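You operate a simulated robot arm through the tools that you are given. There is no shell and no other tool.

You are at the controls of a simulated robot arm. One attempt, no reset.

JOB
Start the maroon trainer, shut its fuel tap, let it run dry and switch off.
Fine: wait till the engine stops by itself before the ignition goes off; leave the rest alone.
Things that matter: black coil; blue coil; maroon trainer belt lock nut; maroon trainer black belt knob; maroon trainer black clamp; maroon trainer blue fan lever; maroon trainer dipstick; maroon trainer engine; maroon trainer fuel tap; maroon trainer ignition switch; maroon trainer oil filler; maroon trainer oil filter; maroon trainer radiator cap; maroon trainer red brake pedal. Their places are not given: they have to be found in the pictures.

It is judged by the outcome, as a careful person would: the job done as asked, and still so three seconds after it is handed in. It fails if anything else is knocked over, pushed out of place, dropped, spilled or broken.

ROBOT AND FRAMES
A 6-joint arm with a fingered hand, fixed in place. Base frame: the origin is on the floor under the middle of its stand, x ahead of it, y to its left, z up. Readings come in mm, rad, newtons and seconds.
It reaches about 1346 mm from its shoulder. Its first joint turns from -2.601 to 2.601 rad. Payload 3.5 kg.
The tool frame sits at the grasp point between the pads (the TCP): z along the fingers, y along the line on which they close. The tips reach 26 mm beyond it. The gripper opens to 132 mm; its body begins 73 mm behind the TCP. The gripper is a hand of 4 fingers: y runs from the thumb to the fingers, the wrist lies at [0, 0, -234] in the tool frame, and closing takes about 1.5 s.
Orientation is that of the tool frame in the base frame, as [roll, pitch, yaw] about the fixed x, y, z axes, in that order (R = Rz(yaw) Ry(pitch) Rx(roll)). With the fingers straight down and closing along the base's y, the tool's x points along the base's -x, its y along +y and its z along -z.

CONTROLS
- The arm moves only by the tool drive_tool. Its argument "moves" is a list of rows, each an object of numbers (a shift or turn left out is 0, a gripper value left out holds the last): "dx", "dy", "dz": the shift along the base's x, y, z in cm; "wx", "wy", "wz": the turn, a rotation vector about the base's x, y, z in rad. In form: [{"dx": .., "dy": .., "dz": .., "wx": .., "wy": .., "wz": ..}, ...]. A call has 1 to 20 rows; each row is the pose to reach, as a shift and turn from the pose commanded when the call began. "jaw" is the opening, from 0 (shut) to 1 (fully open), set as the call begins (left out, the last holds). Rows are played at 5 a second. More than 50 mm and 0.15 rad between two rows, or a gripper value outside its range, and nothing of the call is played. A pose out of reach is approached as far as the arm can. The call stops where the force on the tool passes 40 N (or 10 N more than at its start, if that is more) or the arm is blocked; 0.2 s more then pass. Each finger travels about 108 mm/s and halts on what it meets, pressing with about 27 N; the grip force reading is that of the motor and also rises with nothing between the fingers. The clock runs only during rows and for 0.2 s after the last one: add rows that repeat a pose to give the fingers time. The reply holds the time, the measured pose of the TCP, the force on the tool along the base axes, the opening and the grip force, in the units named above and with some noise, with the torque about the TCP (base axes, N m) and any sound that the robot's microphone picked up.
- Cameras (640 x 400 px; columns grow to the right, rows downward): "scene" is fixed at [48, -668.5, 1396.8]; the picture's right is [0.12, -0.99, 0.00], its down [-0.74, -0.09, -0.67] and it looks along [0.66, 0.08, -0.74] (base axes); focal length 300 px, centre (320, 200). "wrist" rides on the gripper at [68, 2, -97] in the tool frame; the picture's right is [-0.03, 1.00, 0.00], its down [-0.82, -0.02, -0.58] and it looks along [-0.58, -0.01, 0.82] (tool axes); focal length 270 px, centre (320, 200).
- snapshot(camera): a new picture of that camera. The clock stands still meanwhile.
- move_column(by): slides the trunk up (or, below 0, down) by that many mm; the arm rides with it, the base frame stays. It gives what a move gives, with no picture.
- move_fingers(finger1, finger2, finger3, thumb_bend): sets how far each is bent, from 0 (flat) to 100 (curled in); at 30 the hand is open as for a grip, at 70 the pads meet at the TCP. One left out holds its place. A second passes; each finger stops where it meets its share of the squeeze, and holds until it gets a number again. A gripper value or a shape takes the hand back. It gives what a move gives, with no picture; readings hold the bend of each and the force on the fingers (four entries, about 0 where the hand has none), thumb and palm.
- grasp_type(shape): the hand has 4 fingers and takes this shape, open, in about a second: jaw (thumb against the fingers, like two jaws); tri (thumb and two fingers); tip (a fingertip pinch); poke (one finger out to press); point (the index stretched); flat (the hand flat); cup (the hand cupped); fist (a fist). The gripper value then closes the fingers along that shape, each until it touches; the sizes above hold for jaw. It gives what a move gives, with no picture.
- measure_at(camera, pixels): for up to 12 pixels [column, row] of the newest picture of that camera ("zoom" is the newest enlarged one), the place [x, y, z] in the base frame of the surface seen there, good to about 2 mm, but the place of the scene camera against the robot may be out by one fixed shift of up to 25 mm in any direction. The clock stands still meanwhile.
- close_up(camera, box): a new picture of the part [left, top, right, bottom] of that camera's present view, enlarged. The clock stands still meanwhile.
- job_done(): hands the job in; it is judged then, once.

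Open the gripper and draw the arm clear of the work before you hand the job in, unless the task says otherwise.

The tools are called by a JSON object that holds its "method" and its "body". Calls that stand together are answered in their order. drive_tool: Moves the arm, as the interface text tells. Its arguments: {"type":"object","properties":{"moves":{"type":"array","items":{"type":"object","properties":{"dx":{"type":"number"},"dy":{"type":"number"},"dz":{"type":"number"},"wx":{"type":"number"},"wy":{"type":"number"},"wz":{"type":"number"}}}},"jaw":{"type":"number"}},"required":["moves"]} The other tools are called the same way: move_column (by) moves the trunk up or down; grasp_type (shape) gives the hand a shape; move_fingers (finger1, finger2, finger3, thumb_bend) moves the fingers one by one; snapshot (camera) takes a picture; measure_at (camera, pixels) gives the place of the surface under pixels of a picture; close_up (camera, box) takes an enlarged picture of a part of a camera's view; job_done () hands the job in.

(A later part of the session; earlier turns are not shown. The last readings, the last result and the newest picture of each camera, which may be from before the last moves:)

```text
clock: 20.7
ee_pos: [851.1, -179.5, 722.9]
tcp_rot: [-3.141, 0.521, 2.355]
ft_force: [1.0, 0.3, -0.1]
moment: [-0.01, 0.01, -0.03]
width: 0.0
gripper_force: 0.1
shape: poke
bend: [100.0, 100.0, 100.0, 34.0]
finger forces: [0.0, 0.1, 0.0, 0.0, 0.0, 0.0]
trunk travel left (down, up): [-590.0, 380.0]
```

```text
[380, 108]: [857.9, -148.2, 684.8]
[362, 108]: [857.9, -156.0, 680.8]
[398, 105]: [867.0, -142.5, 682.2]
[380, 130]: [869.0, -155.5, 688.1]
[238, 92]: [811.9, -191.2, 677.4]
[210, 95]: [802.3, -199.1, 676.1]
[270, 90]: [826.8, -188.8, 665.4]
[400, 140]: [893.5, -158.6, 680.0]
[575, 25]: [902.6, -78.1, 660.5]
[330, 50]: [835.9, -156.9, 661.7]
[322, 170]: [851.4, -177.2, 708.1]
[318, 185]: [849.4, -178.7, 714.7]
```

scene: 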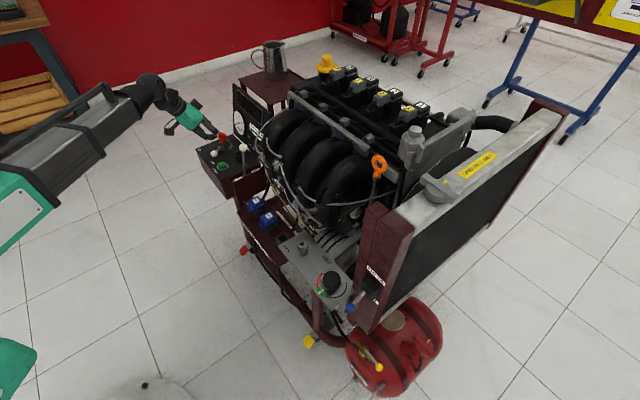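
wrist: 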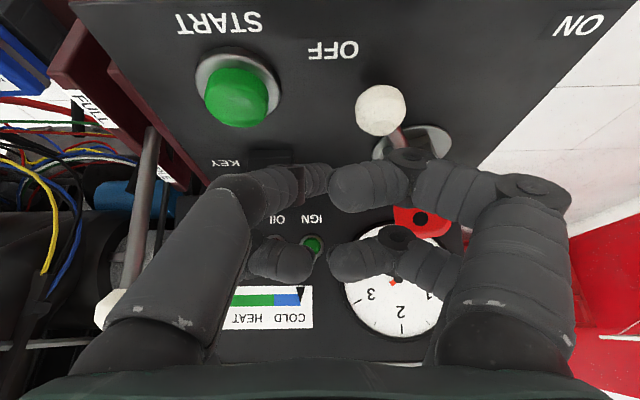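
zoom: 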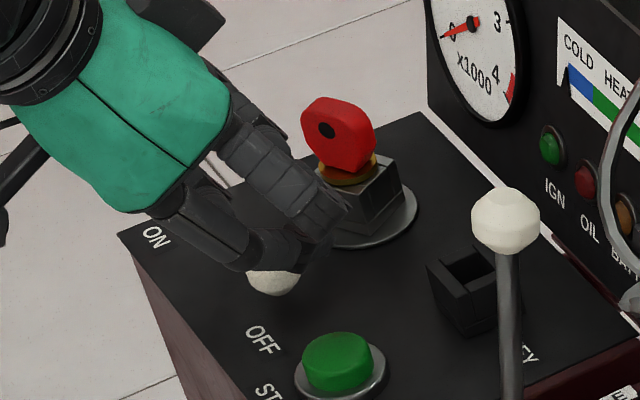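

Knob centre ≈ (864,-152,682). I lower the trunk by 25 mm so the tip (beside the knob, at about (852,-183)) is level with it.

{"method": "move_column", "body": {"by": -25}}

{"method": "snapshot", "body": {"camera": "wrist"}}

{"method": "close_up", "body": {"camera": "scene", "box": [180, 120, 260, 170]}}

```text
clock: 21.4
ee_pos: [851.4, -178.7, 696.6]
tcp_rot: [-3.141, 0.521, 2.356]
ft_force: [0.7, 0.2, -0.7]
moment: [0.01, 0.03, 0.0]
width: 0.1
gripper_force: 0.1
shape: poke
bend: [100.0, 100.0, 100.0, 34.0]
finger forces: [0.1, 0.1, 0.0, 0.0, 0.0, 0.0]
trunk travel left (down, up): [-565.0, 405.0]
```

```text
taken
```

wrist: 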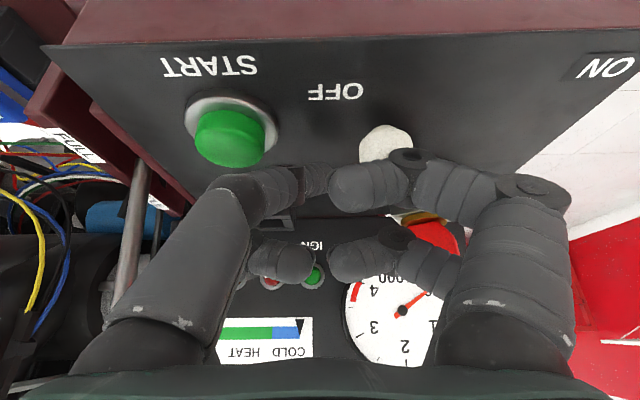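

```text
8.00 times, centred on (220, 145) of scene
```

zoom: 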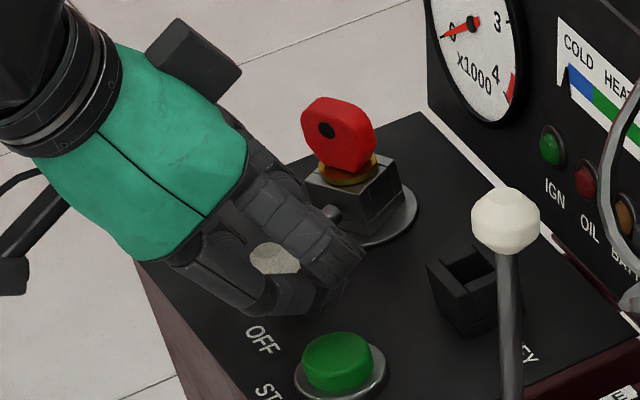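

The tip sits beside the knob (seen at (275,258) in the zoom). I push the knob along its arc toward ON in small steps.

{"method": "drive_tool", "body": {"moves": [{"dx": 0.54, "dy": 0.57}, {"dx": 1.0, "dy": 1.1}, {"dx": 1.2, "dy": 2.2}, {"dx": 1.46, "dy": 3.3}, {"dx": 1.9, "dy": 4.4}, {"dx": 2.5, "dy": 5.3}, {"dx": 2.5, "dy": 5.3}]}}

{"method": "snapshot", "body": {"camera": "wrist"}}

{"method": "close_up", "body": {"camera": "scene", "box": [180, 120, 260, 170]}}

```text
clock: 23.0
ee_pos: [874.9, -125.5, 697.5]
tcp_rot: [-3.141, 0.522, 2.356]
ft_force: [-0.1, -0.5, -0.1]
moment: [0.0, 0.04, 0.02]
width: 0.0
gripper_force: 0.1
shape: poke
bend: [100.0, 100.0, 100.0, 34.0]
finger forces: [0.0, 0.0, 0.0, 0.1, 0.2, 0.1]
trunk travel left (down, up): [-565.0, 405.0]
```

```text
taken
```

wrist: 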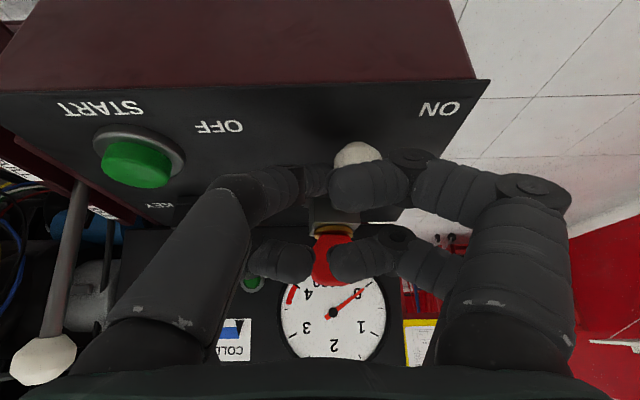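

```text
8.00 times, centred on (220, 145) of scene
```

zoom: 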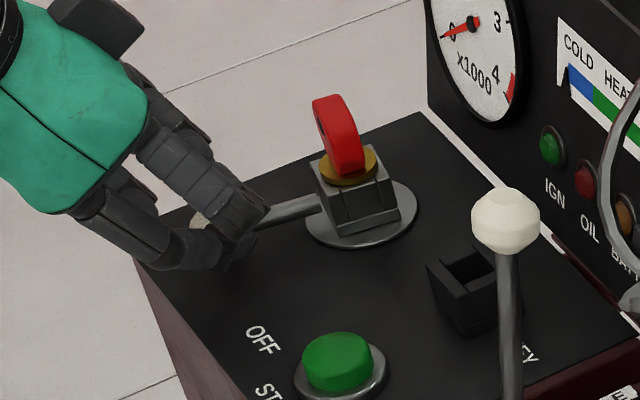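

The lever and key turn together as I push. I continue along the arc toward ON and check.

{"method": "drive_tool", "body": {"moves": [{"dx": 0.5, "dy": 0.45}, {"dx": 1.0, "dy": 0.85}, {"dx": 1.5, "dy": 1.25}, {"dx": 1.9, "dy": 1.55}, {"dx": 1.9, "dy": 1.55}]}}

{"method": "close_up", "body": {"camera": "scene", "box": [180, 120, 260, 170]}}

{"method": "snapshot", "body": {"camera": "wrist"}}

```text
clock: 24.2
ee_pos: [894.8, -112.3, 696.9]
tcp_rot: [-3.141, 0.522, 2.356]
ft_force: [-3.7, -2.5, 0.9]
moment: [-0.05, 0.0, -0.02]
width: 0.1
gripper_force: 0.0
shape: poke
bend: [100.0, 100.0, 100.0, 34.0]
finger forces: [0.1, 0.0, 0.0, 0.0, 3.5, 0.0]
trunk travel left (down, up): [-565.0, 405.0]
```

```text
8.00 times, centred on (220, 145) of scene
```

zoom: 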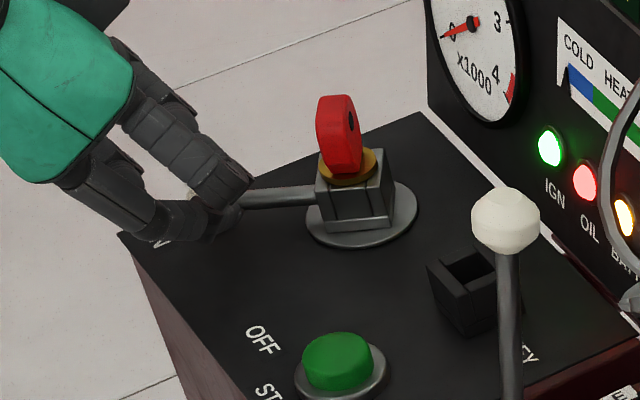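

```text
taken
```

wrist: 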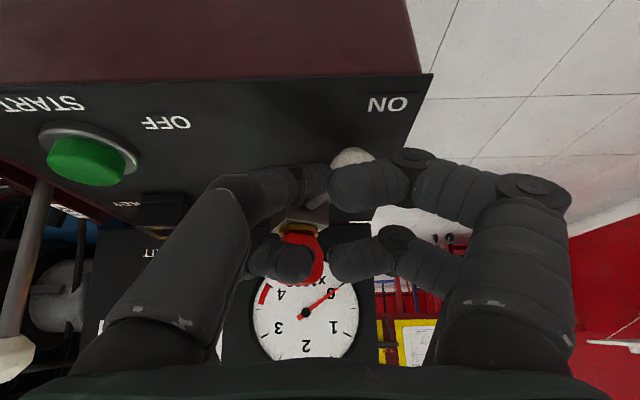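

IGN, OIL and BATT lamps are lit: ignition is ON. I back the finger off, then check the throttle stem's place before going to START.

{"method": "drive_tool", "body": {"moves": [{"dx": -0.6, "dy": -0.6}, {"dx": -1.2, "dy": -1.2}, {"dx": -1.2, "dy": -1.2}]}}

{"method": "measure_at", "body": {"camera": "zoom", "pixels": [[505, 215], [508, 270], [509, 320], [508, 380], [339, 350], [339, 385], [310, 350], [372, 350], [470, 270]]}}

```text
clock: 25.0
ee_pos: [883.1, -122.4, 697.9]
tcp_rot: [-3.142, 0.526, 2.357]
ft_force: [-0.1, -0.4, -0.6]
moment: [0.0, -0.01, 0.02]
width: 0.0
gripper_force: 0.0
shape: poke
bend: [100.0, 100.0, 100.0, 34.0]
finger forces: [0.0, 0.1, 0.1, 0.0, 0.0, 0.0]
trunk travel left (down, up): [-565.0, 405.0]
```

```text
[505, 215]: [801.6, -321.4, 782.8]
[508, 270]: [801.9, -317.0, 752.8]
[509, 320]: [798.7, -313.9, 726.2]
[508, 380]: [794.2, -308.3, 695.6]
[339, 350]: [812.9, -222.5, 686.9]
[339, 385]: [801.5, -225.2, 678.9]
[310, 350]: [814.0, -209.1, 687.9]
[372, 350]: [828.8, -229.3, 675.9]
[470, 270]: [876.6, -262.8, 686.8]
```

The throttle stem stays ~60 mm clear. I raise the hand with the arm (to gain downward range), then move over START at (811,-200).

{"method": "drive_tool", "body": {"moves": [{"dz": 3}, {"dz": 6}, {"dx": -2.5, "dy": -2.5, "dz": 6}, {"dx": -5, "dy": -5, "dz": 6}, {"dx": -7.33, "dy": -7.36, "dz": 6}, {"dx": -7.33, "dy": -7.36, "dz": 6}]}}

{"method": "snapshot", "body": {"camera": "wrist"}}

{"method": "close_up", "body": {"camera": "scene", "box": [180, 120, 260, 170]}}

```text
clock: 26.4
ee_pos: [809.6, -195.9, 697.3]
tcp_rot: [-3.141, 0.523, 2.356]
ft_force: [-0.3, -0.5, 2.6]
moment: [-0.06, 0.01, -0.02]
width: 0.0
gripper_force: 0.0
shape: poke
bend: [100.0, 100.0, 100.0, 34.0]
finger forces: [0.0, 0.0, 0.0, 0.1, 3.0, 0.0]
out of reach, approached as far as the arm can: row 1, 2, 3, 4, 5, 6
trunk travel left (down, up): [-565.0, 405.0]
heard: click
```

```text
taken
```

wrist: 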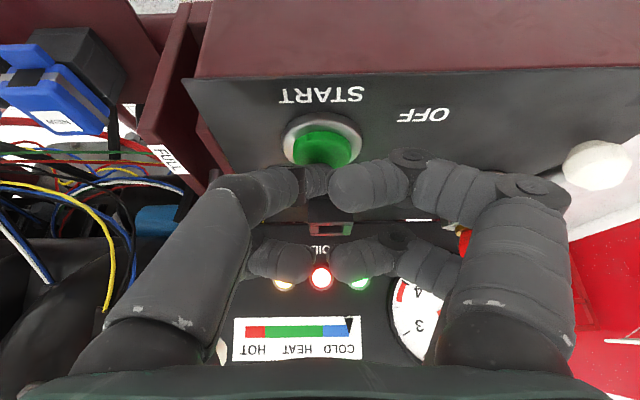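

```text
8.00 times, centred on (220, 145) of scene
```

zoom: 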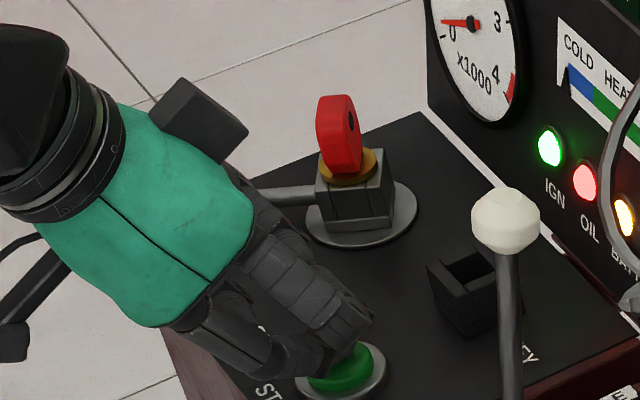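

The lift was refused (the arm's height comes only from the trunk), so the finger slid onto START and pressed it: a click, 3 N, and the rev needle has left 0. I hold here briefly and listen.

{"method": "drive_tool", "body": {"moves": [{"dx": 0}, {"dx": 0}, {"dx": 0}, {"dx": 0}, {"dx": 0}]}}

{"method": "close_up", "body": {"camera": "scene", "box": [180, 120, 260, 170]}}

```text
clock: 27.6
ee_pos: [810.3, -195.7, 697.0]
tcp_rot: [-3.142, 0.523, 2.354]
ft_force: [-0.5, -0.5, 3.8]
moment: [-0.06, -0.04, -0.04]
width: 0.1
gripper_force: 0.1
shape: poke
bend: [100.0, 100.0, 100.0, 34.0]
finger forces: [0.1, 0.0, 0.0, 0.0, 3.1, 0.0]
trunk travel left (down, up): [-565.0, 405.0]
```

```text
8.00 times, centred on (220, 145) of scene
```

zoom: 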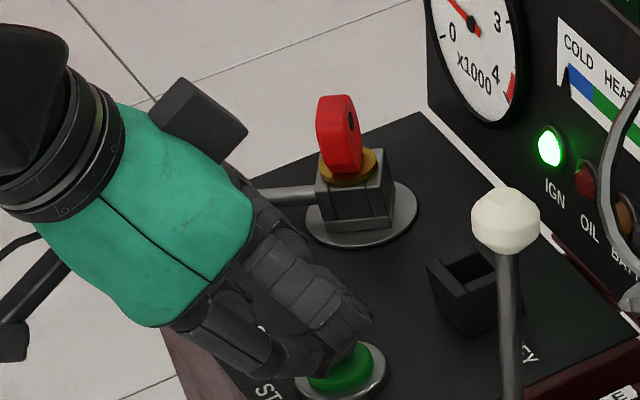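

The engine runs (needle near 0.8, OIL/BATT lamps out). I release START by raising the trunk 40 mm.

{"method": "move_column", "body": {"by": 40}}

{"method": "close_up", "body": {"camera": "scene", "box": [180, 100, 276, 160]}}

```text
clock: 28.5
ee_pos: [810.5, -197.5, 737.2]
tcp_rot: [-3.141, 0.524, 2.357]
ft_force: [0.0, 0.4, -0.5]
moment: [-0.01, -0.02, 0.0]
width: 0.0
gripper_force: 0.1
shape: poke
bend: [100.0, 100.0, 100.0, 34.0]
finger forces: [0.0, 0.0, 0.0, 0.1, 0.0, 0.0]
trunk travel left (down, up): [-605.0, 365.0]
```

```text
6.67 times, centred on (228, 130) of scene
```

zoom: 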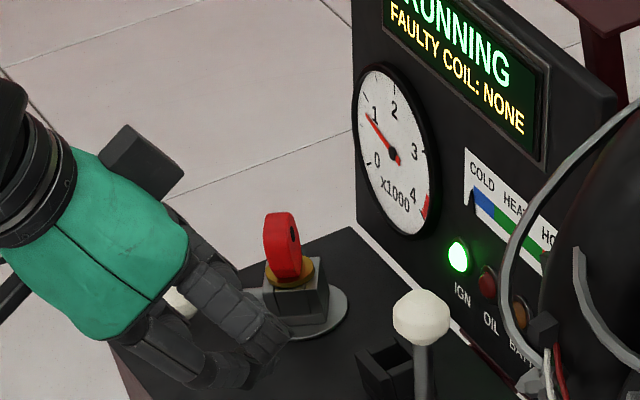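

The display says RUNNING. Now I look at the whole scene to plan the way to the fuel tap and to see how the arm is folded.

{"method": "snapshot", "body": {"camera": "scene"}}

```text
taken
```

scene: 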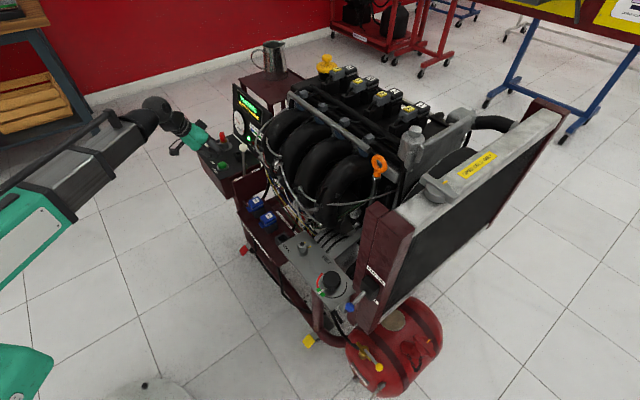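

{"method": "measure_at", "body": {"camera": "scene", "pixels": [[155, 108], [175, 125], [130, 130], [100, 140], [70, 170], [60, 200], [30, 240], [10, 215], [5, 265], [20, 365], [45, 355], [80, 145]]}}

{"method": "close_up", "body": {"camera": "scene", "box": [0, 80, 208, 400]}}

```text
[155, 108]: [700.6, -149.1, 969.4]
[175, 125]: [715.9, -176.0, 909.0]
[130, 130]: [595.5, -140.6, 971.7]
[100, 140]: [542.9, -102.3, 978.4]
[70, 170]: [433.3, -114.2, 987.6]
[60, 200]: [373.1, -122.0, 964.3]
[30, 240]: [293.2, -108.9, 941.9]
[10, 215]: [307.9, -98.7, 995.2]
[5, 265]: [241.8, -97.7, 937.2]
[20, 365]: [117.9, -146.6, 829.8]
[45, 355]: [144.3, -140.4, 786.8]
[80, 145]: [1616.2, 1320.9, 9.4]
```

```text
1.25 times, centred on (104, 240) of scene
```

zoom: 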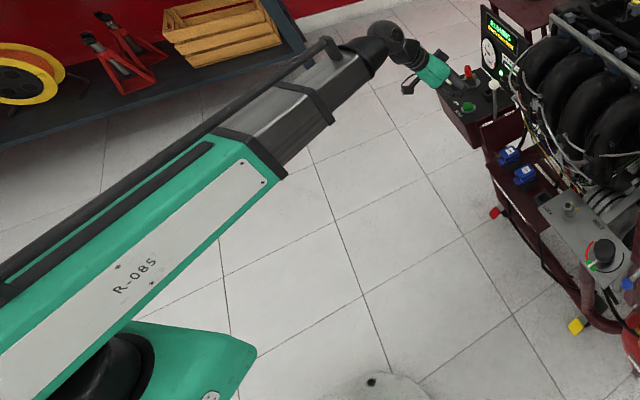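

The arm is a turning, telescoping boom at wrist height, with height only from the trunk. I raise the trunk by 200 mm, retract toward the robot, untilt the hand and swing round on the robot's side toward the tap.

{"method": "move_column", "body": {"by": 200}}

{"method": "drive_tool", "body": {"moves": [{"dx": -4, "dy": 1}, {"dx": -8, "dy": 2}, {"dx": -12, "dy": 3, "wx": 0.09, "wy": 0.09}, {"dx": -16, "dy": 3, "wx": 0.18, "wy": 0.18}, {"dx": -20, "dy": 2, "wx": 0.27, "wy": 0.27}, {"dx": -24, "dy": 0, "wx": 0.34, "wy": 0.34}, {"dx": -28, "dy": -2, "wx": 0.37, "wy": 0.37}, {"dx": -31, "dy": -5, "wx": 0.37, "wy": 0.37}, {"dx": -34, "dy": -8.5, "wx": 0.37, "wy": 0.37}, {"dx": -37, "dy": -12, "wx": 0.37, "wy": 0.37}, {"dx": -40, "dy": -15.5, "wx": 0.37, "wy": 0.37}, {"dx": -43, "dy": -19, "wx": 0.37, "wy": 0.37}, {"dx": -46, "dy": -22.5, "wx": 0.37, "wy": 0.37}, {"dx": -49, "dy": -26, "wx": 0.37, "wy": 0.37}, {"dx": -52, "dy": -29.5, "wx": 0.37, "wy": 0.37}, {"dx": -54, "dy": -33.5, "wx": 0.37, "wy": 0.37}, {"dx": -56, "dy": -37.5, "wx": 0.37, "wy": 0.37}, {"dx": -57, "dy": -40, "wx": 0.37, "wy": 0.37}, {"dx": -57, "dy": -40, "wx": 0.37, "wy": 0.37}]}}

{"method": "snapshot", "body": {"camera": "wrist"}}

{"method": "snapshot", "body": {"camera": "scene"}}

```text
clock: 30.6
ee_pos: [810.1, -197.2, 936.5]
tcp_rot: [3.14, 0.524, 2.357]
ft_force: [-0.2, -0.3, -0.3]
moment: [0.01, 0.03, -0.02]
width: 0.0
gripper_force: 0.1
shape: poke
bend: [100.0, 100.0, 100.0, 34.0]
finger forces: [0.0, 0.0, 0.0, 0.0, 0.0, 0.1]
trunk travel left (down, up): [-805.0, 165.0]
```

```text
clock: 34.6
ee_pos: [241.9, -595.4, 906.7]
tcp_rot: [-3.141, -0.001, 2.357]
ft_force: [0.1, 0.8, 0.1]
moment: [-0.02, -0.01, 0.0]
width: 0.0
gripper_force: 0.1
shape: poke
bend: [100.0, 100.0, 100.0, 34.0]
finger forces: [0.1, 0.1, 0.0, 0.1, 0.1, 0.0]
out of reach, approached as far as the arm can: row 3, 4, 5, 6, 7, 8, 9, 10, 11, 12, 13, 14, 15, 16, 17, 18, 19
trunk travel left (down, up): [-805.0, 165.0]
```

```text
taken
```

wrist: 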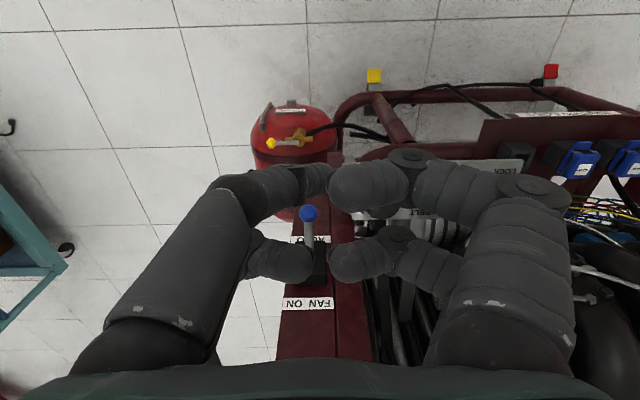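

```text
taken
```

scene: 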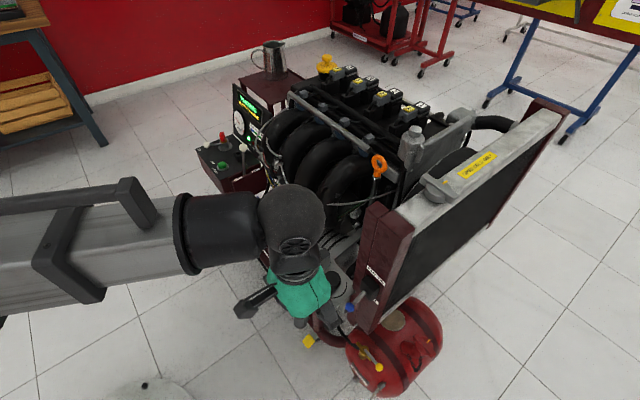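

The tap shows at (290,140) in the wrist view with its yellow ball at (271,143). I enlarge and measure it.

{"method": "close_up", "body": {"camera": "wrist", "box": [240, 90, 368, 170]}}

```text
5.00 times, centred on (304, 130) of wrist
```

zoom: 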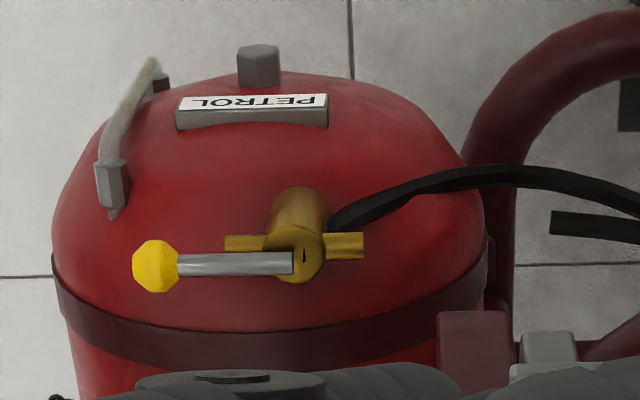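

{"method": "measure_at", "body": {"camera": "zoom", "pixels": [[155, 265], [150, 255], [220, 265], [285, 262], [303, 255], [300, 205], [245, 243], [350, 245], [250, 110], [260, 65], [112, 185], [275, 300]]}}

```text
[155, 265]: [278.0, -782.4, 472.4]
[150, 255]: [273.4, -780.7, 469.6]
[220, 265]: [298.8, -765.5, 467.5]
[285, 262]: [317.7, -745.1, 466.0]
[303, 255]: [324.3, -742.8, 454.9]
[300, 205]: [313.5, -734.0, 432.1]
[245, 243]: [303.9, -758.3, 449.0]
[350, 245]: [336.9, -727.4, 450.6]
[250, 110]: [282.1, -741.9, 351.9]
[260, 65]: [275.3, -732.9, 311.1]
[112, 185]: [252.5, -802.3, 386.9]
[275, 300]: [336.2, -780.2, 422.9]
```

The lever (pivot ≈ (322,-744), ball ≈ (279,-786,464)) lies along its pipe, i.e. open. I measure the surroundings — radiator post, fan lever, belt panel — to judge clearance for the hand.

{"method": "measure_at", "body": {"camera": "wrist", "pixels": [[309, 213], [308, 240], [320, 270], [310, 320], [295, 345], [280, 330], [285, 300], [390, 215], [510, 165], [340, 165], [300, 230], [350, 330]]}}

{"method": "measure_at", "body": {"camera": "scene", "pixels": [[372, 330], [357, 315], [362, 290], [385, 318], [410, 250], [415, 225], [370, 205], [350, 307], [363, 288], [400, 240], [395, 320], [440, 280]]}}

```text
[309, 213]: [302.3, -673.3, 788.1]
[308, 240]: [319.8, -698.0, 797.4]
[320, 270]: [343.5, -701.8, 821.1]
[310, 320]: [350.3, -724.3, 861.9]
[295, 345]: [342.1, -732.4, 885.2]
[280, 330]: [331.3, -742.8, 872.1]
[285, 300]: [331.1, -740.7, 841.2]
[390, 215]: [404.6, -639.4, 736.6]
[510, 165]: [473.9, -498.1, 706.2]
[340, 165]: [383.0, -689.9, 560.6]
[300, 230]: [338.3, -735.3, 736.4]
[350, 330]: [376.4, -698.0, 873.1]
```

```text
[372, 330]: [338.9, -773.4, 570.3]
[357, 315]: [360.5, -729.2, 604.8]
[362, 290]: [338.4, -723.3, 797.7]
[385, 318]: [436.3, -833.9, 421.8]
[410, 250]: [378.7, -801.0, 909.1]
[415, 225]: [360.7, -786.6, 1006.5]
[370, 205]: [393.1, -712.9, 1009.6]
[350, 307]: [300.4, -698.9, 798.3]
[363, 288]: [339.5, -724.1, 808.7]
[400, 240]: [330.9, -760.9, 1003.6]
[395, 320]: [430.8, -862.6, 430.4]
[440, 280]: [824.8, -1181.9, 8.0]
```

The post corner is at (331,-742) above z≈560, right over the tap pivot, so the hand must stay on the -x side. I turn the hand back to the original yaw while moving to (220,-780), keeping high.

{"method": "drive_tool", "body": {"moves": [{"dx": -1, "dy": -4, "wz": 0.13}, {"dx": -2, "dy": -8, "wz": 0.26}, {"dx": -2, "dy": -12, "wz": 0.39}, {"dx": -2, "dy": -16, "wz": 0.52}, {"dx": -2, "dy": -19, "wz": 0.65}, {"dx": -2, "dy": -20, "wz": 0.7854}, {"dx": -2, "dy": -20, "wz": 0.7854}]}}

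{"method": "drive_tool", "body": {"moves": [{"wy": -0.13}, {"wy": -0.26}, {"wy": -0.39}, {"wy": -0.5236}, {"wy": -0.5236}]}}

{"method": "snapshot", "body": {"camera": "wrist"}}

{"method": "snapshot", "body": {"camera": "scene"}}

```text
clock: 36.2
ee_pos: [221.5, -793.9, 907.5]
tcp_rot: [3.141, 0.0, -3.141]
ft_force: [0.0, -0.3, -0.6]
moment: [-0.01, -0.02, 0.01]
width: 0.1
gripper_force: 0.1
shape: poke
bend: [100.0, 100.0, 100.0, 34.0]
finger forces: [0.0, 0.0, 0.0, 0.0, 0.1, 0.0]
trunk travel left (down, up): [-805.0, 165.0]
```

```text
clock: 37.4
ee_pos: [246.2, -792.6, 936.7]
tcp_rot: [3.119, 0.513, 3.092]
ft_force: [0.1, 0.6, 0.8]
moment: [0.01, -0.04, -0.02]
width: 0.2
gripper_force: 0.0
shape: poke
bend: [100.0, 100.0, 100.0, 34.0]
finger forces: [0.0, 0.1, 0.0, 0.1, 0.0, 0.0]
out of reach, approached as far as the arm can: row 2, 3, 4, 5
trunk travel left (down, up): [-805.0, 165.0]
```

```text
taken
```

wrist: 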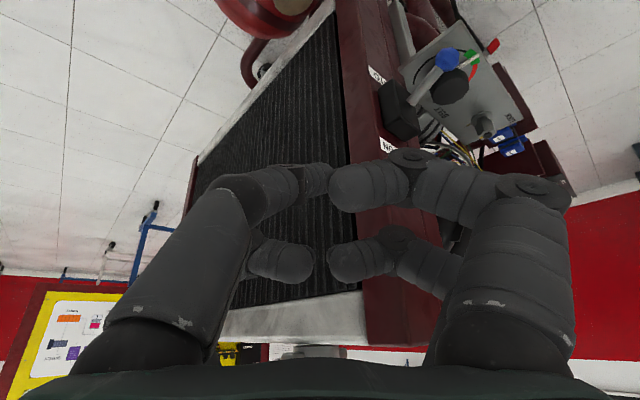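

```text
taken
```

scene: 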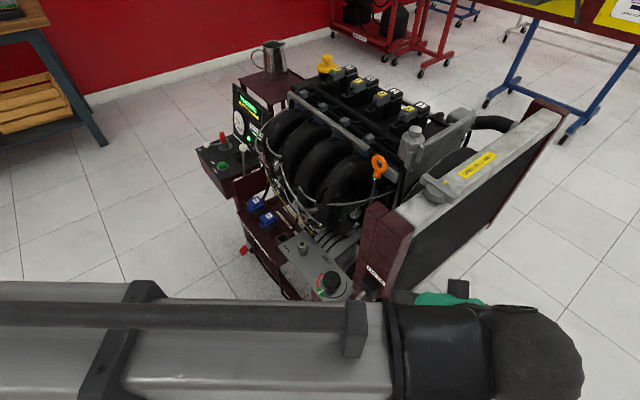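

The tilt stopped slightly short (TCP at (246,-793), yaw 3.09) – probably a wrist limit – so I turn the lean direction a little back (-0.15 rad) and move to (262,-828), watching the result.

{"method": "drive_tool", "body": {"moves": [{"dx": 0.8, "dy": -1.8, "wz": -0.07}, {"dx": 1.6, "dy": -3.5, "wz": -0.15}, {"dx": 1.6, "dy": -3.5, "wz": -0.15}]}}

```text
clock: 38.2
ee_pos: [260.9, -830.3, 937.5]
tcp_rot: [3.141, 0.521, 2.991]
ft_force: [0.7, -1.5, -0.2]
moment: [0.0, -0.03, 0.05]
width: 0.0
gripper_force: 0.1
shape: poke
bend: [100.0, 100.0, 100.0, 34.0]
finger forces: [0.0, 0.0, 0.1, 0.0, 0.0, 0.0]
trunk travel left (down, up): [-805.0, 165.0]
```

Good: pose (261,-830) with lean direction nearly -x. I lower the trunk by 350 mm; the boom stays ~100 mm clear of the fan lever and the hand ~60 mm from the radiator side.

{"method": "move_column", "body": {"by": -350}}

{"method": "snapshot", "body": {"camera": "wrist"}}

{"method": "snapshot", "body": {"camera": "scene"}}

```text
clock: 41.7
ee_pos: [261.3, -827.6, 588.0]
tcp_rot: [-3.142, 0.519, 2.992]
ft_force: [0.2, -0.9, -1.0]
moment: [-0.02, 0.05, -0.01]
width: 0.2
gripper_force: 0.0
shape: poke
bend: [100.0, 100.0, 100.0, 34.0]
finger forces: [0.0, 0.0, 0.0, 0.0, 0.0, 0.0]
trunk travel left (down, up): [-455.0, 515.0]
```

```text
taken
```

wrist: 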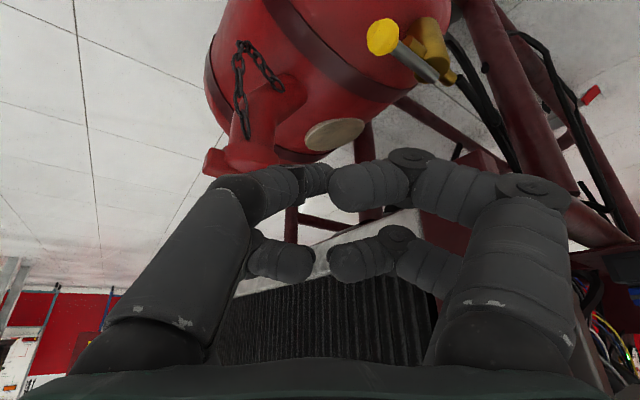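

```text
taken
```

scene: 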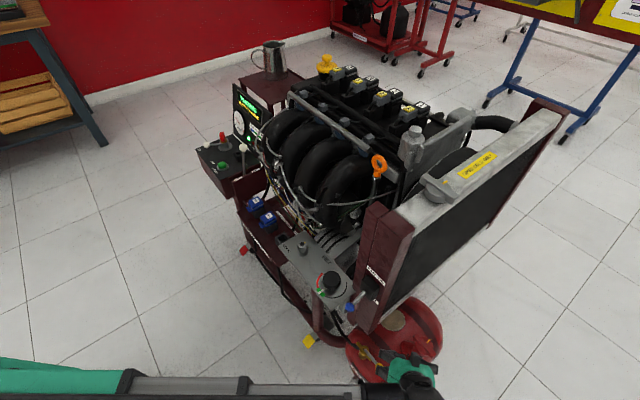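

The wrist view shows the tap ball at (382,37) and the filler neck at (245,130). I measure them.

{"method": "close_up", "body": {"camera": "wrist", "box": [330, 0, 490, 100]}}

{"method": "measure_at", "body": {"camera": "wrist", "pixels": [[382, 37], [376, 30], [402, 52], [425, 70], [430, 45], [445, 75], [245, 130], [275, 90], [225, 160], [335, 130], [320, 60], [260, 60]]}}

```text
4.00 times, centred on (410, 50) of wrist
```

zoom: 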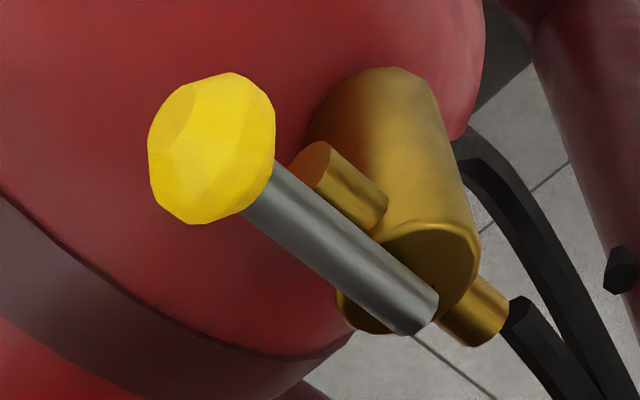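

```text
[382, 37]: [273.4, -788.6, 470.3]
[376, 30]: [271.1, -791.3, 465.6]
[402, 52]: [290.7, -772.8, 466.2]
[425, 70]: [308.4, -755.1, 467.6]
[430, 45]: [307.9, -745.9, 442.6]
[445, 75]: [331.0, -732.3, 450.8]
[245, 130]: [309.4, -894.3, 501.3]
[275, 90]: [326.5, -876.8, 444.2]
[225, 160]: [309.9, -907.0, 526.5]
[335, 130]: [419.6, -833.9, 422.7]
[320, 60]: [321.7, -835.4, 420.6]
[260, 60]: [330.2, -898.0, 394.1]
```

Ball centre ≈ (279,-788,463). The filler cap near (310,-900,526) is close to where the curled fingers would pass; I look at its extents.

{"method": "close_up", "body": {"camera": "wrist", "box": [180, 60, 340, 180]}}

{"method": "close_up", "body": {"camera": "scene", "box": [330, 300, 458, 400]}}

```text
3.33 times, centred on (260, 120) of wrist
```

zoom: 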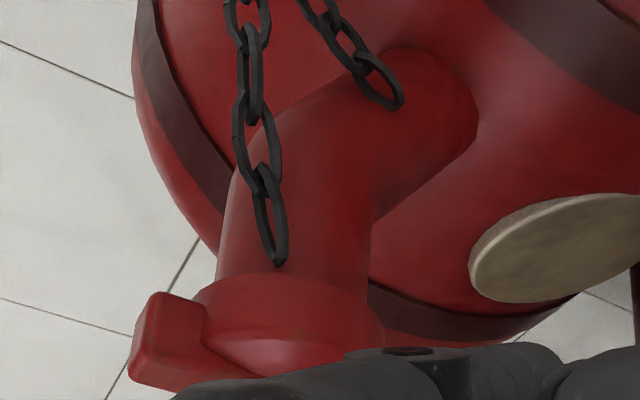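

```text
4.00 times, centred on (394, 350) of scene
```

zoom: 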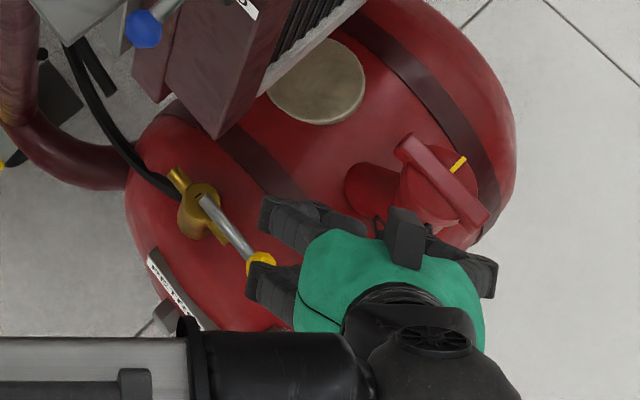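

{"method": "measure_at", "body": {"camera": "zoom", "pixels": [[405, 150], [440, 180], [485, 215], [410, 190], [470, 185], [440, 220], [460, 165], [420, 160], [260, 262], [200, 200], [370, 190], [490, 270]]}}

{"method": "measure_at", "body": {"camera": "wrist", "pixels": [[220, 165], [215, 150], [240, 145], [285, 155], [290, 160], [260, 150], [255, 125]]}}

```text
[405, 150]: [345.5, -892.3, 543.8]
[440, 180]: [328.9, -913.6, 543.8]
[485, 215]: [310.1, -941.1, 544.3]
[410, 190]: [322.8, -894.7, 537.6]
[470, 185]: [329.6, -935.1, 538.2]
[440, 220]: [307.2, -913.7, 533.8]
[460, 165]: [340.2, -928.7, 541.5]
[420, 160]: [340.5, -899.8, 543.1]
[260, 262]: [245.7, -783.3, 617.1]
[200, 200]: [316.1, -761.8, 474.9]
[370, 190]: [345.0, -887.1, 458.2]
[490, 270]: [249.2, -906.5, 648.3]
```

```text
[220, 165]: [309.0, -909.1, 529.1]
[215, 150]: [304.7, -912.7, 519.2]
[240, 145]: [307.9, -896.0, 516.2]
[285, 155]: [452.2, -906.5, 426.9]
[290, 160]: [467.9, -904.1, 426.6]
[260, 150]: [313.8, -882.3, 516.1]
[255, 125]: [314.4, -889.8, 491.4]
```

The cap edge (314,-882) stays ~27 mm from the nearest knuckle. I lower the trunk by 80 mm and look again.

{"method": "move_column", "body": {"by": -80}}

{"method": "snapshot", "body": {"camera": "wrist"}}

{"method": "close_up", "body": {"camera": "scene", "box": [330, 300, 458, 400]}}

```text
clock: 42.8
ee_pos: [262.0, -827.6, 507.5]
tcp_rot: [3.141, 0.521, 2.991]
ft_force: [0.1, -0.9, 0.3]
moment: [0.02, 0.0, -0.02]
width: 0.0
gripper_force: 0.1
shape: poke
bend: [100.0, 100.0, 100.0, 34.0]
finger forces: [0.2, 0.0, 0.1, 0.1, 0.0, 0.1]
trunk travel left (down, up): [-375.0, 595.0]
```

```text
taken
```

wrist: 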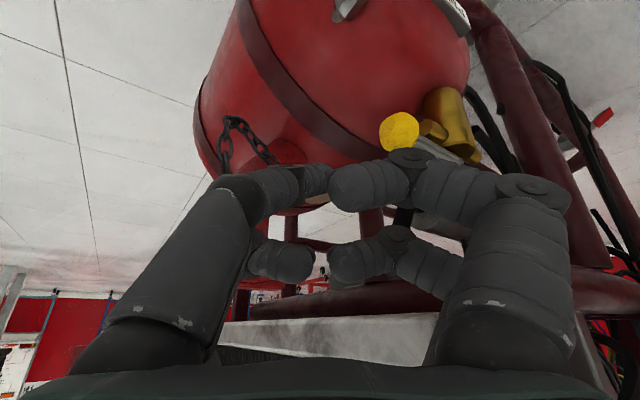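

```text
4.00 times, centred on (394, 350) of scene
```

zoom: 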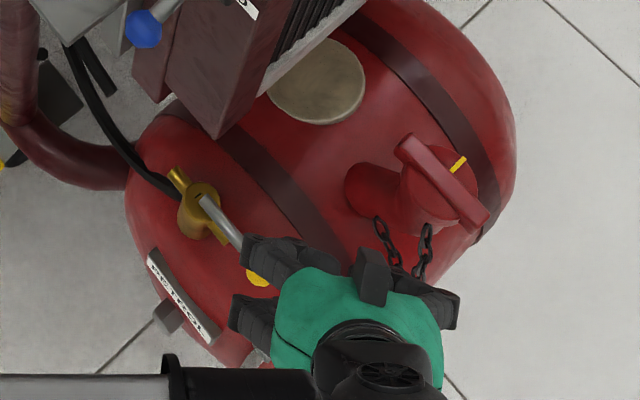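

I lower the last 27 mm, and check the chain's position relative to the curled fingers.

{"method": "measure_at", "body": {"camera": "zoom", "pixels": [[380, 225], [388, 245], [395, 258], [428, 232], [422, 255], [418, 268], [440, 300], [455, 305], [295, 250], [260, 250], [245, 310], [258, 280]]}}

{"method": "move_column", "body": {"by": -27}}

{"method": "snapshot", "body": {"camera": "wrist"}}

{"method": "close_up", "body": {"camera": "scene", "box": [330, 300, 458, 400]}}

```text
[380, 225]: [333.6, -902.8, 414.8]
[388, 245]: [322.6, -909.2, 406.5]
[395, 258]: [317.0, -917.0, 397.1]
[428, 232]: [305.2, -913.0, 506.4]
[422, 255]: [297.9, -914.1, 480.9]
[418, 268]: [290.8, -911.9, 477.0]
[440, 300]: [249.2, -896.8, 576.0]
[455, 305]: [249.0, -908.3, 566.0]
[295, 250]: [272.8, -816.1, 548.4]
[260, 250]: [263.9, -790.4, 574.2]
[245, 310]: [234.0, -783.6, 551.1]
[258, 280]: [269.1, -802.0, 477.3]
```

```text
clock: 43.6
ee_pos: [261.7, -829.1, 480.2]
tcp_rot: [3.141, 0.522, 2.991]
ft_force: [0.4, 0.6, 0.1]
moment: [-0.01, 0.02, -0.02]
width: 0.2
gripper_force: 0.0
shape: poke
bend: [100.0, 100.0, 100.0, 34.0]
finger forces: [0.0, 0.0, 0.2, 0.1, 0.0, 0.1]
trunk travel left (down, up): [-348.0, 622.0]
```

```text
taken
```

wrist: 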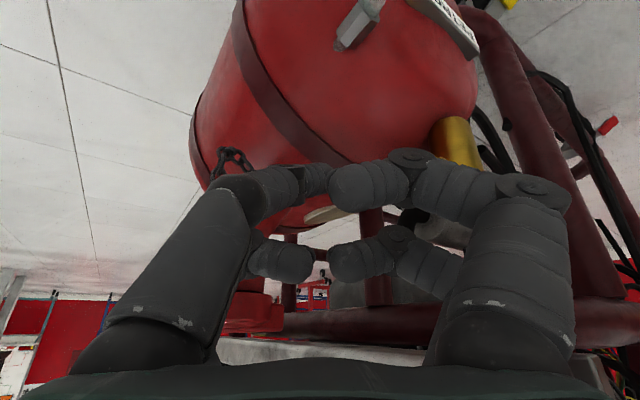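

```text
4.00 times, centred on (394, 350) of scene
```

zoom: 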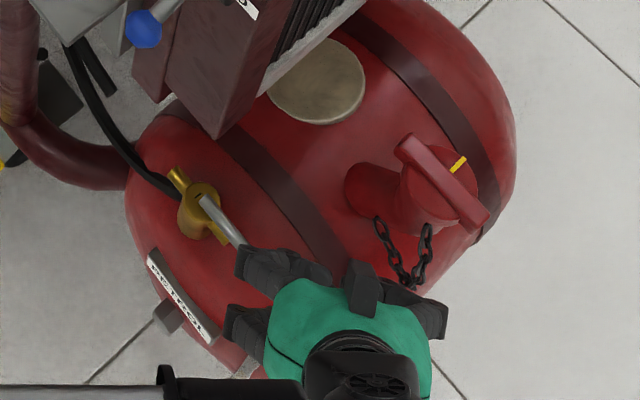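

The tip is now level with the ball (tip centre ≈ (265,-832,464)). I go round behind the ball and begin pushing it toward the robot along its arc, stopping early to check.

{"method": "drive_tool", "body": {"moves": [{"dx": 1.0, "dy": 0.48}, {"dx": 2.0, "dy": 0.96}, {"dx": 2.8, "dy": 1.8}, {"dx": 3.5, "dy": 2.6}, {"dx": 3.1, "dy": 3.1}, {"dx": 2.69, "dy": 3.56}, {"dx": 1.83, "dy": 4.16}, {"dx": 1.09, "dy": 4.9}, {"dx": 0.49, "dy": 5.76}, {"dx": 0.49, "dy": 5.76}]}}

{"method": "close_up", "body": {"camera": "scene", "box": [330, 300, 458, 400]}}

{"method": "snapshot", "body": {"camera": "wrist"}}

```text
clock: 45.8
ee_pos: [265.6, -769.2, 479.8]
tcp_rot: [3.141, 0.522, 2.993]
ft_force: [0.2, 0.1, 0.5]
moment: [-0.03, 0.0, -0.02]
width: 0.0
gripper_force: 0.1
shape: poke
bend: [100.0, 100.0, 100.0, 34.0]
finger forces: [0.0, 0.1, 0.1, 0.1, 0.5, 0.0]
trunk travel left (down, up): [-348.0, 622.0]
```

```text
4.00 times, centred on (394, 350) of scene
```

zoom: 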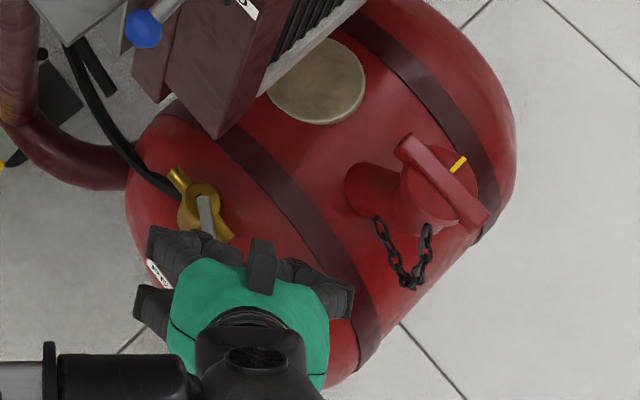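

```text
taken
```

wrist: 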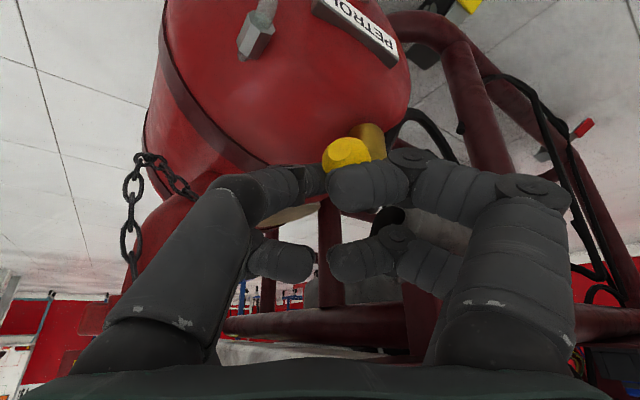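

The lever turns clockwise freely. I continue along the arc to the crosswise position.

{"method": "drive_tool", "body": {"moves": [{"dx": -0.34, "dy": 0.72}, {"dx": -0.61, "dy": 1.73}, {"dx": -0.7, "dy": 2.77}, {"dx": -0.61, "dy": 3.81}, {"dx": -0.45, "dy": 4.4}, {"dx": -0.34, "dy": 4.82}, {"dx": -0.34, "dy": 4.82}]}}

{"method": "close_up", "body": {"camera": "scene", "box": [330, 300, 458, 400]}}

{"method": "snapshot", "body": {"camera": "wrist"}}

```text
clock: 47.4
ee_pos: [263.0, -722.2, 479.7]
tcp_rot: [-3.14, 0.522, 2.993]
ft_force: [-0.6, -0.1, -0.1]
moment: [-0.01, 0.0, 0.02]
width: 0.0
gripper_force: 0.0
shape: poke
bend: [100.0, 100.0, 100.0, 34.0]
finger forces: [0.0, 0.1, 0.0, 0.0, 0.0, 0.0]
trunk travel left (down, up): [-348.0, 622.0]
```

```text
4.00 times, centred on (394, 350) of scene
```

zoom: 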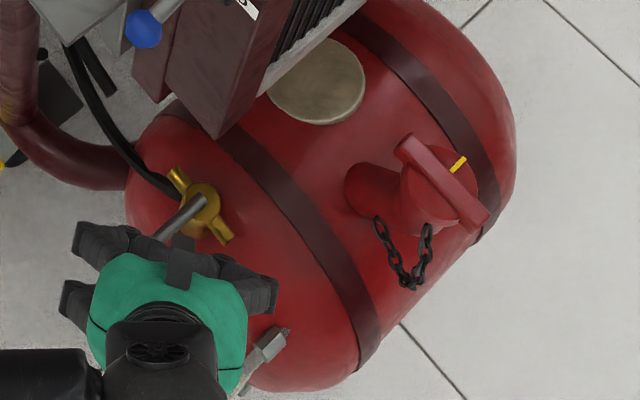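

```text
taken
```

wrist: 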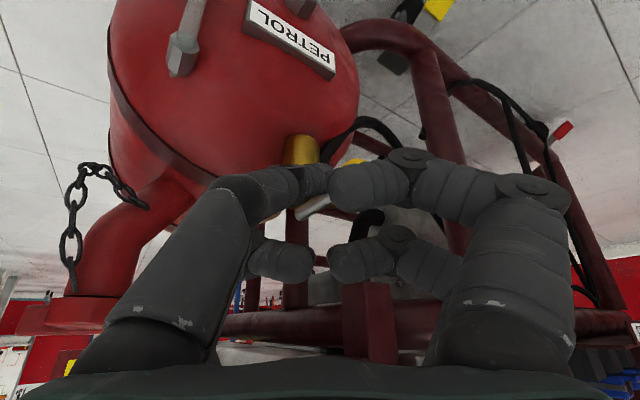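

The lever is nearly crosswise. I push the last bit in small steps until it meets its stop.

{"method": "drive_tool", "body": {"moves": [{"dx": 0.12, "dy": 0.45}, {"dx": 0.26, "dy": 0.89}, {"dx": 0.26, "dy": 0.89}]}}

{"method": "close_up", "body": {"camera": "scene", "box": [330, 310, 410, 370]}}

{"method": "close_up", "body": {"camera": "wrist", "box": [240, 110, 400, 230]}}

```text
clock: 48.2
ee_pos: [265.8, -715.8, 480.7]
tcp_rot: [-3.139, 0.522, 2.991]
ft_force: [-5.4, -14.5, 3.2]
moment: [-0.23, 0.09, -0.12]
width: 0.1
gripper_force: 0.1
shape: poke
bend: [100.0, 100.0, 100.0, 34.0]
finger forces: [0.0, 0.0, 0.0, 0.0, 15.6, 0.1]
trunk travel left (down, up): [-348.0, 622.0]
```

```text
6.67 times, centred on (370, 340) of scene
```

zoom: 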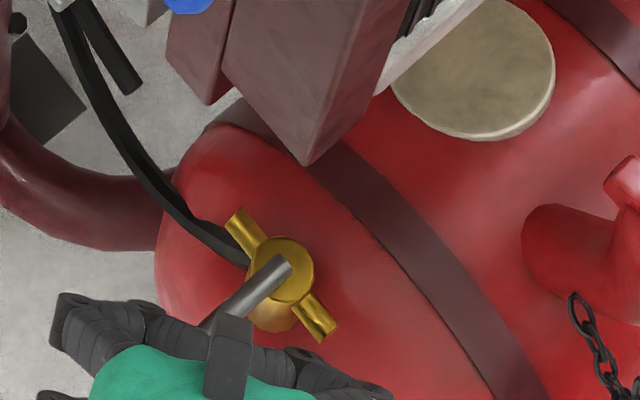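

```text
3.33 times, centred on (320, 170) of wrist
```

zoom: 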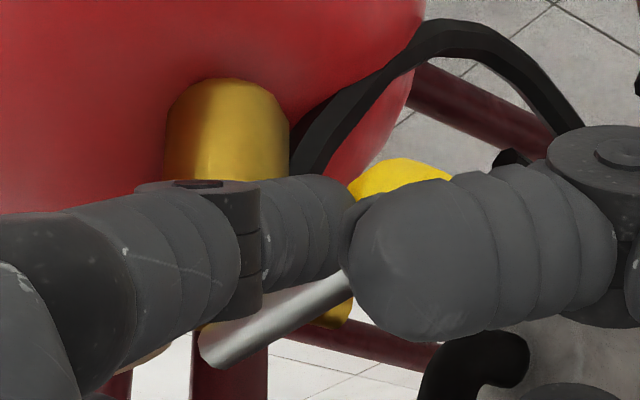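

The force rose to 15.6 N: the lever has met its stop, crosswise to the pipe. I back off and raise the hand, then check the lever stays shut.

{"method": "drive_tool", "body": {"moves": [{"dx": -0.3, "dy": -0.8}, {"dx": -0.6, "dy": -1.6}, {"dx": -1.0, "dy": -2.4}, {"dx": -1.0, "dy": -2.4}]}}

{"method": "move_column", "body": {"by": 120}}

{"method": "snapshot", "body": {"camera": "wrist"}}

{"method": "snapshot", "body": {"camera": "scene"}}

{"method": "close_up", "body": {"camera": "scene", "box": [180, 80, 276, 140]}}

```text
clock: 49.2
ee_pos: [255.3, -737.8, 480.0]
tcp_rot: [3.141, 0.522, 2.993]
ft_force: [0.3, 0.5, 0.2]
moment: [0.02, -0.03, -0.02]
width: 0.0
gripper_force: 0.0
shape: poke
bend: [100.0, 100.0, 100.0, 34.0]
finger forces: [0.1, 0.1, 0.0, 0.0, 0.0, 0.0]
trunk travel left (down, up): [-348.0, 622.0]
```

```text
clock: 50.7
ee_pos: [255.7, -738.2, 601.0]
tcp_rot: [3.141, 0.522, 2.992]
ft_force: [0.1, -0.3, 0.6]
moment: [-0.01, 0.01, -0.02]
width: 0.0
gripper_force: 0.0
shape: poke
bend: [100.0, 100.0, 100.0, 34.0]
finger forces: [0.1, 0.0, 0.1, 0.1, 0.0, 0.1]
trunk travel left (down, up): [-468.0, 502.0]
```

```text
taken
```

wrist: 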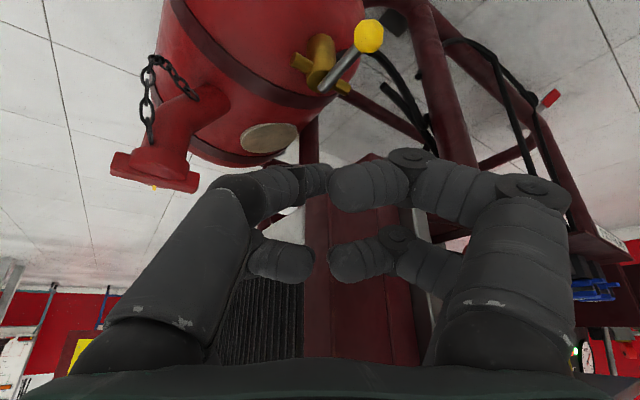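

```text
taken
```

scene: 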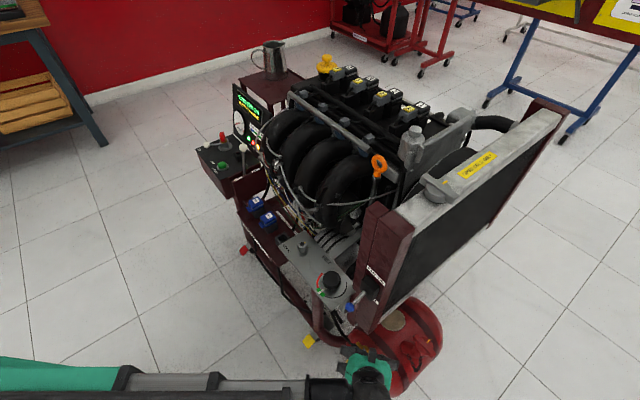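

```text
6.67 times, centred on (228, 110) of scene
```

zoom: 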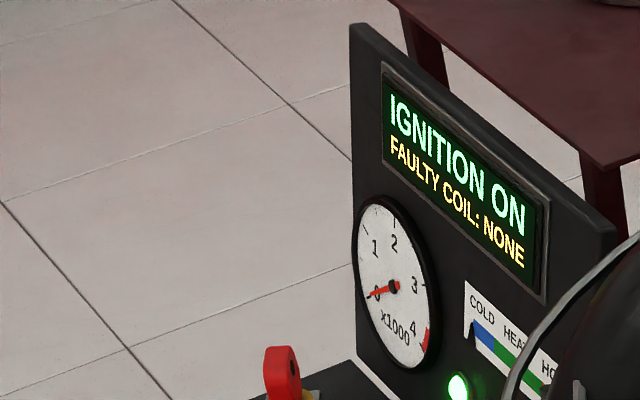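

The engine has died by itself: needle at 0 and the display shows IGNITION ON; the tap lever is crosswise (ball at (369,36) in the wrist view). I step back from the fan lever, raise the trunk and then re-check the display.

{"method": "drive_tool", "body": {"moves": [{"dx": -2}, {"dx": -4}, {"dx": -4}]}}

{"method": "move_column", "body": {"by": 330}}

{"method": "close_up", "body": {"camera": "scene", "box": [200, 80, 280, 140]}}

{"method": "snapshot", "body": {"camera": "scene"}}

```text
clock: 51.5
ee_pos: [215.4, -737.9, 600.2]
tcp_rot: [3.141, 0.522, 2.992]
ft_force: [-0.1, 0.6, -0.2]
moment: [0.0, 0.01, -0.02]
width: 0.0
gripper_force: 0.1
shape: poke
bend: [100.0, 100.0, 100.0, 34.0]
finger forces: [0.0, 0.1, 0.0, 0.0, 0.1, 0.0]
trunk travel left (down, up): [-468.0, 502.0]
```

```text
clock: 54.7
ee_pos: [215.4, -737.7, 930.2]
tcp_rot: [-3.14, 0.521, 2.992]
ft_force: [-0.1, 0.0, -0.1]
moment: [0.01, 0.03, 0.02]
width: 0.0
gripper_force: 0.0
shape: poke
bend: [100.0, 100.0, 100.0, 34.0]
finger forces: [0.0, 0.0, 0.0, 0.0, 0.0, 0.0]
trunk travel left (down, up): [-798.0, 172.0]
```

```text
6.67 times, centred on (240, 110) of scene
```

zoom: 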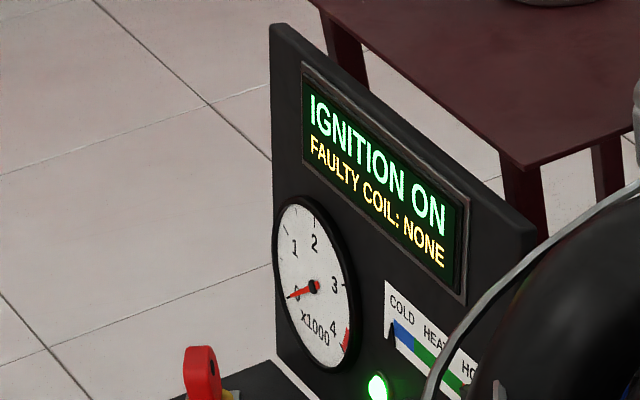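

```text
taken
```

scene: 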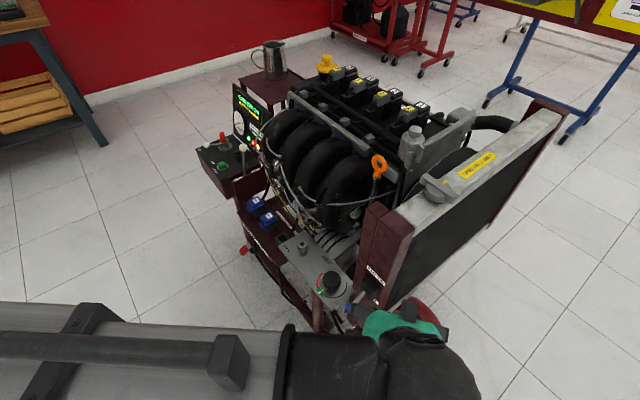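

Engine confirmed stopped. I look at the ignition lever's present ON position in the scene to plan the push back to OFF.

{"method": "close_up", "body": {"camera": "scene", "box": [184, 120, 264, 170]}}

```text
8.00 times, centred on (224, 145) of scene
```

zoom: 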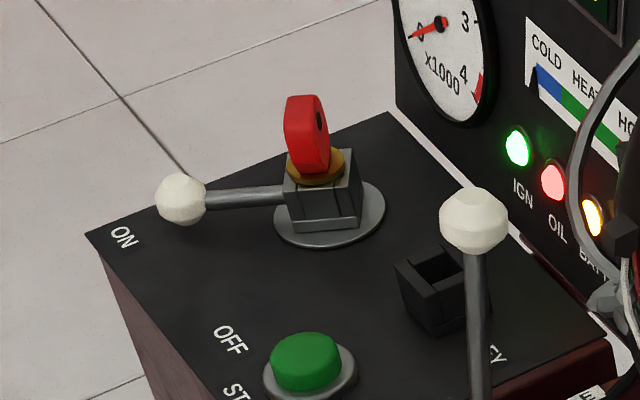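

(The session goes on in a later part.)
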